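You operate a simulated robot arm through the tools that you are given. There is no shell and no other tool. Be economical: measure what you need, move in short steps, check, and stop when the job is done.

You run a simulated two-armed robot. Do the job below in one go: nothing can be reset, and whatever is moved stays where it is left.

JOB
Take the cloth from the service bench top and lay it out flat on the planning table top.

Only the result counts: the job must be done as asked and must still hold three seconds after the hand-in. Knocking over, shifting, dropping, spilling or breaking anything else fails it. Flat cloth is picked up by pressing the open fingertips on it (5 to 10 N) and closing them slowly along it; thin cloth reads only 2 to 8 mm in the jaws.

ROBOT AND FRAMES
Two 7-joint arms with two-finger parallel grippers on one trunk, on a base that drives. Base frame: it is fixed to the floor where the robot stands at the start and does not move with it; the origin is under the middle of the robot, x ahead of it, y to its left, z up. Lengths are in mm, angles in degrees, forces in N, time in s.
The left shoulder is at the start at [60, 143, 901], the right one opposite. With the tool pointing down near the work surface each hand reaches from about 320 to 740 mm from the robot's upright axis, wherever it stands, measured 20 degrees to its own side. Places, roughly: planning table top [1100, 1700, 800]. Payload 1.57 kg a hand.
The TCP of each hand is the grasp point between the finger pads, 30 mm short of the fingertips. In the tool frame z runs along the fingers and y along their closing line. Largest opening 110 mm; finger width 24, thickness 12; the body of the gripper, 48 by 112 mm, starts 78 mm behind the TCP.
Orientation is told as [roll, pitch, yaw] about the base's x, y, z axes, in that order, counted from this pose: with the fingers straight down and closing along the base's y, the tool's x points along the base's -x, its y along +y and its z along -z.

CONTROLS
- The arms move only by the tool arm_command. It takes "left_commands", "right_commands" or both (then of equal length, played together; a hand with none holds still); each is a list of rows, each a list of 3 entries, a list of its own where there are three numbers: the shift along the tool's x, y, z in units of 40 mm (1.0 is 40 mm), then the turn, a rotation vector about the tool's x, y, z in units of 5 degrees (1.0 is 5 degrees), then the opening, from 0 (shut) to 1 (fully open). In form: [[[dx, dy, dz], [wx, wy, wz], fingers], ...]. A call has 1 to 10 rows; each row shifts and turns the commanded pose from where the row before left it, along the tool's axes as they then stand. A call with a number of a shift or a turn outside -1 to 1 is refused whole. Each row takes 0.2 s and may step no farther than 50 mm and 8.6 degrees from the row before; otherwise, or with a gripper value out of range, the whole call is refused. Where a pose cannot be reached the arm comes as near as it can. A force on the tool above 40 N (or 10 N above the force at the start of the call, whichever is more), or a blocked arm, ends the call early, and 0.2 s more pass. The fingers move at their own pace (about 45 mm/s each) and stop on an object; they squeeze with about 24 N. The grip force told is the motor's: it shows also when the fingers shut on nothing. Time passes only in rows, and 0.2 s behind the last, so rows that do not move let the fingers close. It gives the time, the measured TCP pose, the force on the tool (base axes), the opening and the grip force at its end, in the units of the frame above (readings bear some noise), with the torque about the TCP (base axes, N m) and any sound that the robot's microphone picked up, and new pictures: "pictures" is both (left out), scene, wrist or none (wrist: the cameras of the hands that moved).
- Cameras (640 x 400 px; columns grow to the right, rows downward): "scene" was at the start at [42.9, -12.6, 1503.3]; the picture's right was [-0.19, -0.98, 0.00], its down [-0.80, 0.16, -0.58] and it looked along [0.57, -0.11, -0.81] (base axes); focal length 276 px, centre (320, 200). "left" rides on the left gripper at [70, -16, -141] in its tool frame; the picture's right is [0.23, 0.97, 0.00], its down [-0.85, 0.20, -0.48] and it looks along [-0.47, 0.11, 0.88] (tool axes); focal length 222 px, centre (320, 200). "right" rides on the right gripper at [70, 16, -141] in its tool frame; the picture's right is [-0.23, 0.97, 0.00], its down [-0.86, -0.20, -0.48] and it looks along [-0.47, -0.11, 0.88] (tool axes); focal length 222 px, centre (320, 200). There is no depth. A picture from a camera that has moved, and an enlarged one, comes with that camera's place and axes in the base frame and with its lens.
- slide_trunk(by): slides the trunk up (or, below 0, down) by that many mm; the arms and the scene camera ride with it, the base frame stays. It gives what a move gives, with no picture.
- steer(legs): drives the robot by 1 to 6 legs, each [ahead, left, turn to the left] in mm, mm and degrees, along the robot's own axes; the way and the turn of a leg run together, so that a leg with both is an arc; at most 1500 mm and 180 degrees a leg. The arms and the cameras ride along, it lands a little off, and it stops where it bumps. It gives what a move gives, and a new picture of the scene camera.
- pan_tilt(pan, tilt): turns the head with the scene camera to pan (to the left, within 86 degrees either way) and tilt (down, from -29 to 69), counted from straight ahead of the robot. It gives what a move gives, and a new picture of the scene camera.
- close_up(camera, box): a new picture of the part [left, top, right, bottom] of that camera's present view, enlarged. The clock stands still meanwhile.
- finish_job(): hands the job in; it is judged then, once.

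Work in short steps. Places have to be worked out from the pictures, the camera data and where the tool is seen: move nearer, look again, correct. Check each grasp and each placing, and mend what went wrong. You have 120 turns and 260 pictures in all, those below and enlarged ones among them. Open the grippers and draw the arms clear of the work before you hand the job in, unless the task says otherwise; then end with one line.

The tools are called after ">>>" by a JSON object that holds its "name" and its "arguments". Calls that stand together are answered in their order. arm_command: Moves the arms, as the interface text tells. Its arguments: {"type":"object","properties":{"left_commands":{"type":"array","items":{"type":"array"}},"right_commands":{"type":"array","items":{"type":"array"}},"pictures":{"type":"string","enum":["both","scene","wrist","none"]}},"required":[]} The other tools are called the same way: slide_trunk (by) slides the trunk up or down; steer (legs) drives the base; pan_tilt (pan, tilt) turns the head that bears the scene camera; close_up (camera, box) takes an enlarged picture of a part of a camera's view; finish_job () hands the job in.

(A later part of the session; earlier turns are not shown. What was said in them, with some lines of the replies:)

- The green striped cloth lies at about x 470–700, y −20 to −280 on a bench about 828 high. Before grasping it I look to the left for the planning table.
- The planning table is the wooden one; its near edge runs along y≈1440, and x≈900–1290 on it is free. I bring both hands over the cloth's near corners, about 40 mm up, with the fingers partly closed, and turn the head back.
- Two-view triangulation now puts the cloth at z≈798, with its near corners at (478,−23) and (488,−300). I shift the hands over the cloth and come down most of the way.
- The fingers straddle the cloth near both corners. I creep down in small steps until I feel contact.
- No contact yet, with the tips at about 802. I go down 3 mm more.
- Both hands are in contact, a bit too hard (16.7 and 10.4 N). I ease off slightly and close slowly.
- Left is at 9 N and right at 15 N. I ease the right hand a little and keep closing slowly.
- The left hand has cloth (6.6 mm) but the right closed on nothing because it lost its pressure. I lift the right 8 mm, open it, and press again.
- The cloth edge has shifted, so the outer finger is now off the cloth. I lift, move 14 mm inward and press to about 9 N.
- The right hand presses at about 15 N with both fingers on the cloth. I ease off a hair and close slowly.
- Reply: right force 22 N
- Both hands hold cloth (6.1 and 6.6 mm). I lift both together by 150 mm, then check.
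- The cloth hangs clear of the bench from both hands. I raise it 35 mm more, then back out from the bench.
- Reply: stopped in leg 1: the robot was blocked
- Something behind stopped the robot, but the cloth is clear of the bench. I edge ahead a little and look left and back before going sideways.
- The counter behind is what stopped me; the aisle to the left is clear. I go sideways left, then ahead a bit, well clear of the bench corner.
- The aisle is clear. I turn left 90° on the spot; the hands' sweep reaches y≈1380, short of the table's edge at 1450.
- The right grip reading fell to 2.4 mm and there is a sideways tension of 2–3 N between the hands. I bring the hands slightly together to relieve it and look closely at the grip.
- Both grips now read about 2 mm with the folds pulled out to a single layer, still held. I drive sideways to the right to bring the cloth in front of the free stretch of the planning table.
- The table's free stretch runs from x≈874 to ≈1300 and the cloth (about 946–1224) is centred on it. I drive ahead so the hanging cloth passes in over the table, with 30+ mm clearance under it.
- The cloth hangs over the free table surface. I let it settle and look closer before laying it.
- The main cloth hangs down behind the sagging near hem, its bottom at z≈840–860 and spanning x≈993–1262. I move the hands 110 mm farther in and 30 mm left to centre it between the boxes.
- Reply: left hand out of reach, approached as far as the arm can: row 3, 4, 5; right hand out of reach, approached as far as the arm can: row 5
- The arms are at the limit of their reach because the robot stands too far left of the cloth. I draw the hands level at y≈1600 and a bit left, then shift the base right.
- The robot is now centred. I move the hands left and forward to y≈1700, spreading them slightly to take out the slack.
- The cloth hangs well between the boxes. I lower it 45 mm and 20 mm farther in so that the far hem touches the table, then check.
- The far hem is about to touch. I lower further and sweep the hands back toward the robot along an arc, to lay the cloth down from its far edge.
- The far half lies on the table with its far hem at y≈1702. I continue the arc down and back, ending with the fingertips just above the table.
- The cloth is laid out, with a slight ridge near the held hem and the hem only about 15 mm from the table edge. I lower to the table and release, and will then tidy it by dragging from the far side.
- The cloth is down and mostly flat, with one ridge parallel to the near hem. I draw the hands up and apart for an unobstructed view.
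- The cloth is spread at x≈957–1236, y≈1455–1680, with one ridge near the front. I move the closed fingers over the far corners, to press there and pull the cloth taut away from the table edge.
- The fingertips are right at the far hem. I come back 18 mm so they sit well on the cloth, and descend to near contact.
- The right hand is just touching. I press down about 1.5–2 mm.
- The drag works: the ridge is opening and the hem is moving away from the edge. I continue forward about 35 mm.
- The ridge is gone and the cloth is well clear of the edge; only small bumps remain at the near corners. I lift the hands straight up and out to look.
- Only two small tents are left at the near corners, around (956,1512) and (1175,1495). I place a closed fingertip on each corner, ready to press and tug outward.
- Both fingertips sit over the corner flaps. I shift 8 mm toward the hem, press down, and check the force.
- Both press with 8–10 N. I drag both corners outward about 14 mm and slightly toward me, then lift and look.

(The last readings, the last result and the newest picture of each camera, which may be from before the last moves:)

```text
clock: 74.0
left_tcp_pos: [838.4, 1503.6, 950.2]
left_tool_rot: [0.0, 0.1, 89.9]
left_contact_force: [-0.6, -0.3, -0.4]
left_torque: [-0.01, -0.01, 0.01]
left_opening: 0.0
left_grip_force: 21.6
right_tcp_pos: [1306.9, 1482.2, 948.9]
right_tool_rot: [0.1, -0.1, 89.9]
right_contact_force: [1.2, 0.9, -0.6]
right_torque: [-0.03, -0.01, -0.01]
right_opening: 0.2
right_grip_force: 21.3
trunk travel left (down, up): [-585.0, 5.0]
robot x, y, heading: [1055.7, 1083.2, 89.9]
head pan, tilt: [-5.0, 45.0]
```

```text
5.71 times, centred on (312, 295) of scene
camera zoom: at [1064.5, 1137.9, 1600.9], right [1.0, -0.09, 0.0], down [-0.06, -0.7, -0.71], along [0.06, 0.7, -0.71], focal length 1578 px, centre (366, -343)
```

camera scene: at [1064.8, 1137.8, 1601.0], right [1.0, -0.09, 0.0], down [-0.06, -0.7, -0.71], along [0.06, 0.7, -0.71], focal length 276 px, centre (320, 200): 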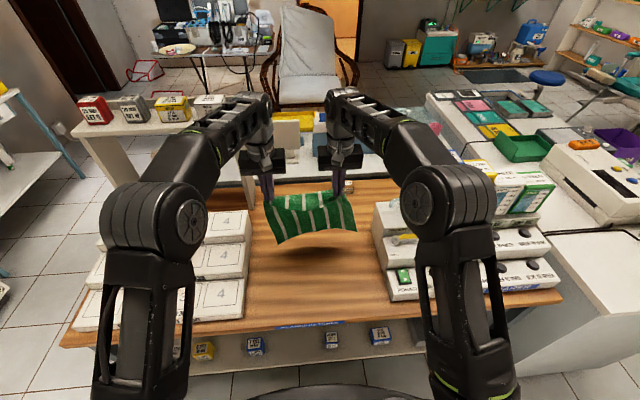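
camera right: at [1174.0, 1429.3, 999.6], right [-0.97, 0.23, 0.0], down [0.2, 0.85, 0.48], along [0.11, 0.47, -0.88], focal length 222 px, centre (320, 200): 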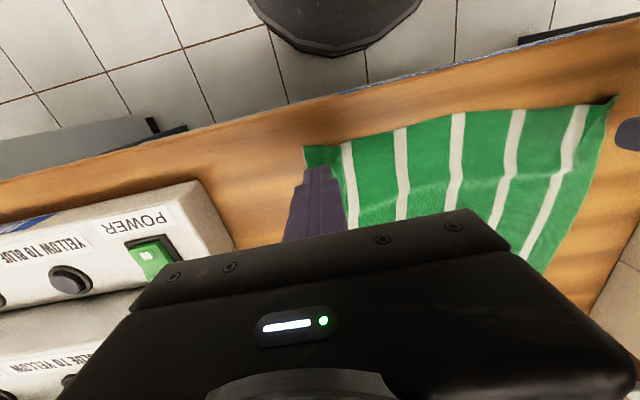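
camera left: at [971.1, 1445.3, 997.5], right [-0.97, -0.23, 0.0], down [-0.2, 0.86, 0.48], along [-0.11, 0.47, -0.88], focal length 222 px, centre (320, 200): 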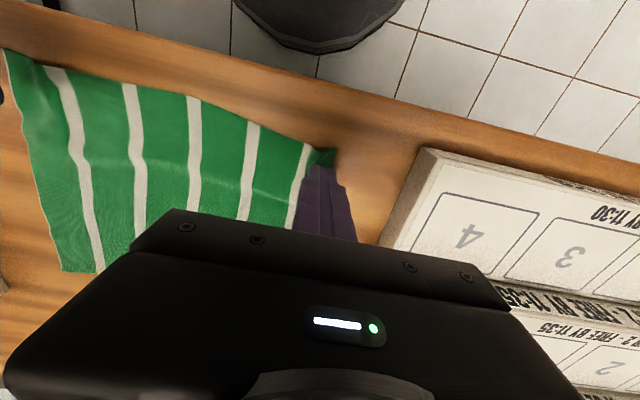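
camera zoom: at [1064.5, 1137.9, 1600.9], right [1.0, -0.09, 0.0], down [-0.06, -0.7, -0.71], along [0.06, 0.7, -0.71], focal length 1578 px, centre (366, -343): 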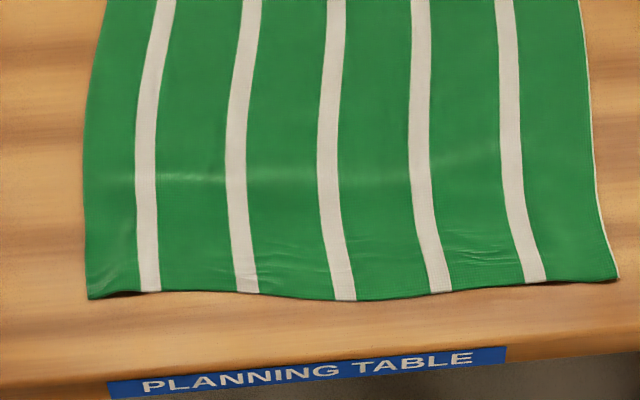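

The cloth is now flat and wholly on the table. I open the grippers well above everything and back the robot off a little.

>>> {"name": "arm_command", "arguments": {"left_commands": [[[0, 0, -1], [0, 0, 0], 0], [[0, 0, -1], [0, 0, 0], 0], [[0, 0, -0.5], [0, 0, 0], 0.5], [[0, 0, 0], [0, 0, 0], 1], [[0, 0, 0], [0, 0, 0], 1], [[0, 0, 0], [0, 0, 0], 1]], "right_commands": [[[0, 0, -1], [0, 0, 0], 0], [[0, 0, -1], [0, 0, 0], 0], [[0, 0, -0.5], [0, 0, 0], 0.5], [[0, 0, 0], [0, 0, 0], 1], [[0, 0, 0], [0, 0, 0], 1], [[0, 0, 0], [0, 0, 0], 1]], "pictures": "none"}}

>>> {"name": "steer", "arguments": {"legs": [[-200, 0, 0]]}}

>>> {"name": "close_up", "arguments": {"camera": "scene", "box": [200, 140, 440, 290]}}

```text
clock: 75.5
left_tcp_pos: [840.8, 1502.6, 1051.4]
left_tool_rot: [-0.1, 0.0, 89.9]
left_contact_force: [-0.1, -0.1, 1.0]
left_torque: [-0.01, -0.02, 0.0]
left_opening: 83.8
left_grip_force: 0.0
right_tcp_pos: [1307.4, 1483.9, 1049.2]
right_tool_rot: [0.0, 0.0, 89.9]
right_contact_force: [0.4, -0.8, 0.1]
right_torque: [0.0, 0.02, 0.02]
right_opening: 83.8
right_grip_force: 0.0
trunk travel left (down, up): [-585.0, 5.0]
robot x, y, heading: [1056.0, 1083.7, 90.1]
head pan, tilt: [-5.0, 45.0]
```

```text
clock: 77.0
left_tcp_pos: [840.0, 1299.9, 1052.6]
left_tool_rot: [-0.1, -0.1, 89.8]
left_contact_force: [-0.1, -0.2, 0.0]
left_torque: [0.02, -0.01, 0.01]
left_opening: 110.0
left_grip_force: 0.0
right_tcp_pos: [1307.2, 1281.5, 1049.1]
right_tool_rot: [0.0, 0.1, 89.9]
right_contact_force: [-0.2, -0.2, 0.7]
right_torque: [0.01, 0.02, 0.02]
right_opening: 110.1
right_grip_force: 0.3
trunk travel left (down, up): [-585.0, 5.0]
robot x, y, heading: [1055.8, 884.7, 90.0]
head pan, tilt: [-5.0, 45.0]
camera scene: at [1064.2, 935.4, 1601.0], right [1.0, -0.09, 0.0], down [-0.06, -0.7, -0.71], along [0.06, 0.7, -0.71], focal length 276 px, centre (320, 200)
```

scene: 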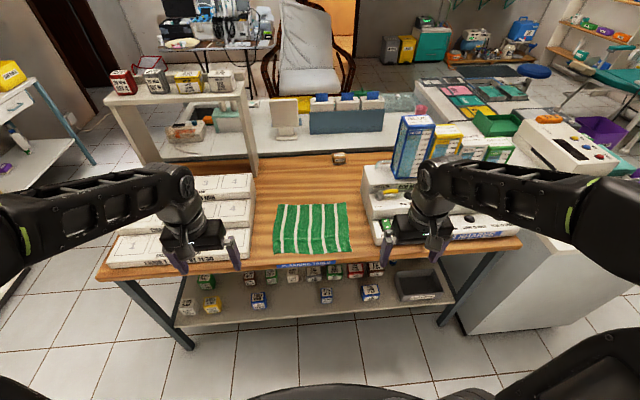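

```text
2.67 times, centred on (320, 215) of scene
camera zoom: at [1064.2, 935.4, 1601.0], right [1.0, -0.09, 0.0], down [-0.06, -0.7, -0.71], along [0.06, 0.7, -0.71], focal length 737 px, centre (320, 160)
```

zoom: 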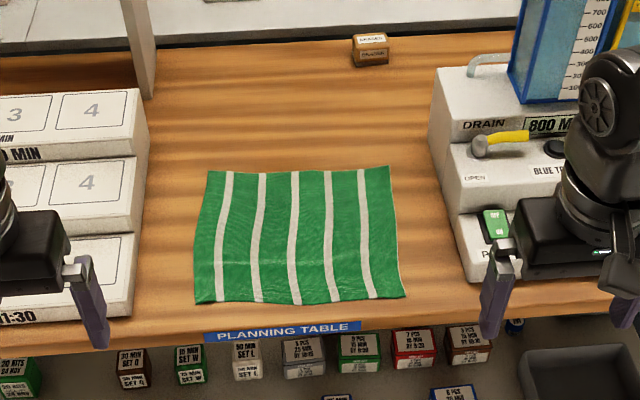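

The cloth lies flat, nothing else on the table has moved, and the hands are open and clear. I hand the job in.

>>> {"name": "finish_job", "arguments": {}}

```text
The job is handed in.
```

The cloth has been moved from the service bench and lies flat on the planning table, with both grippers open and clear.
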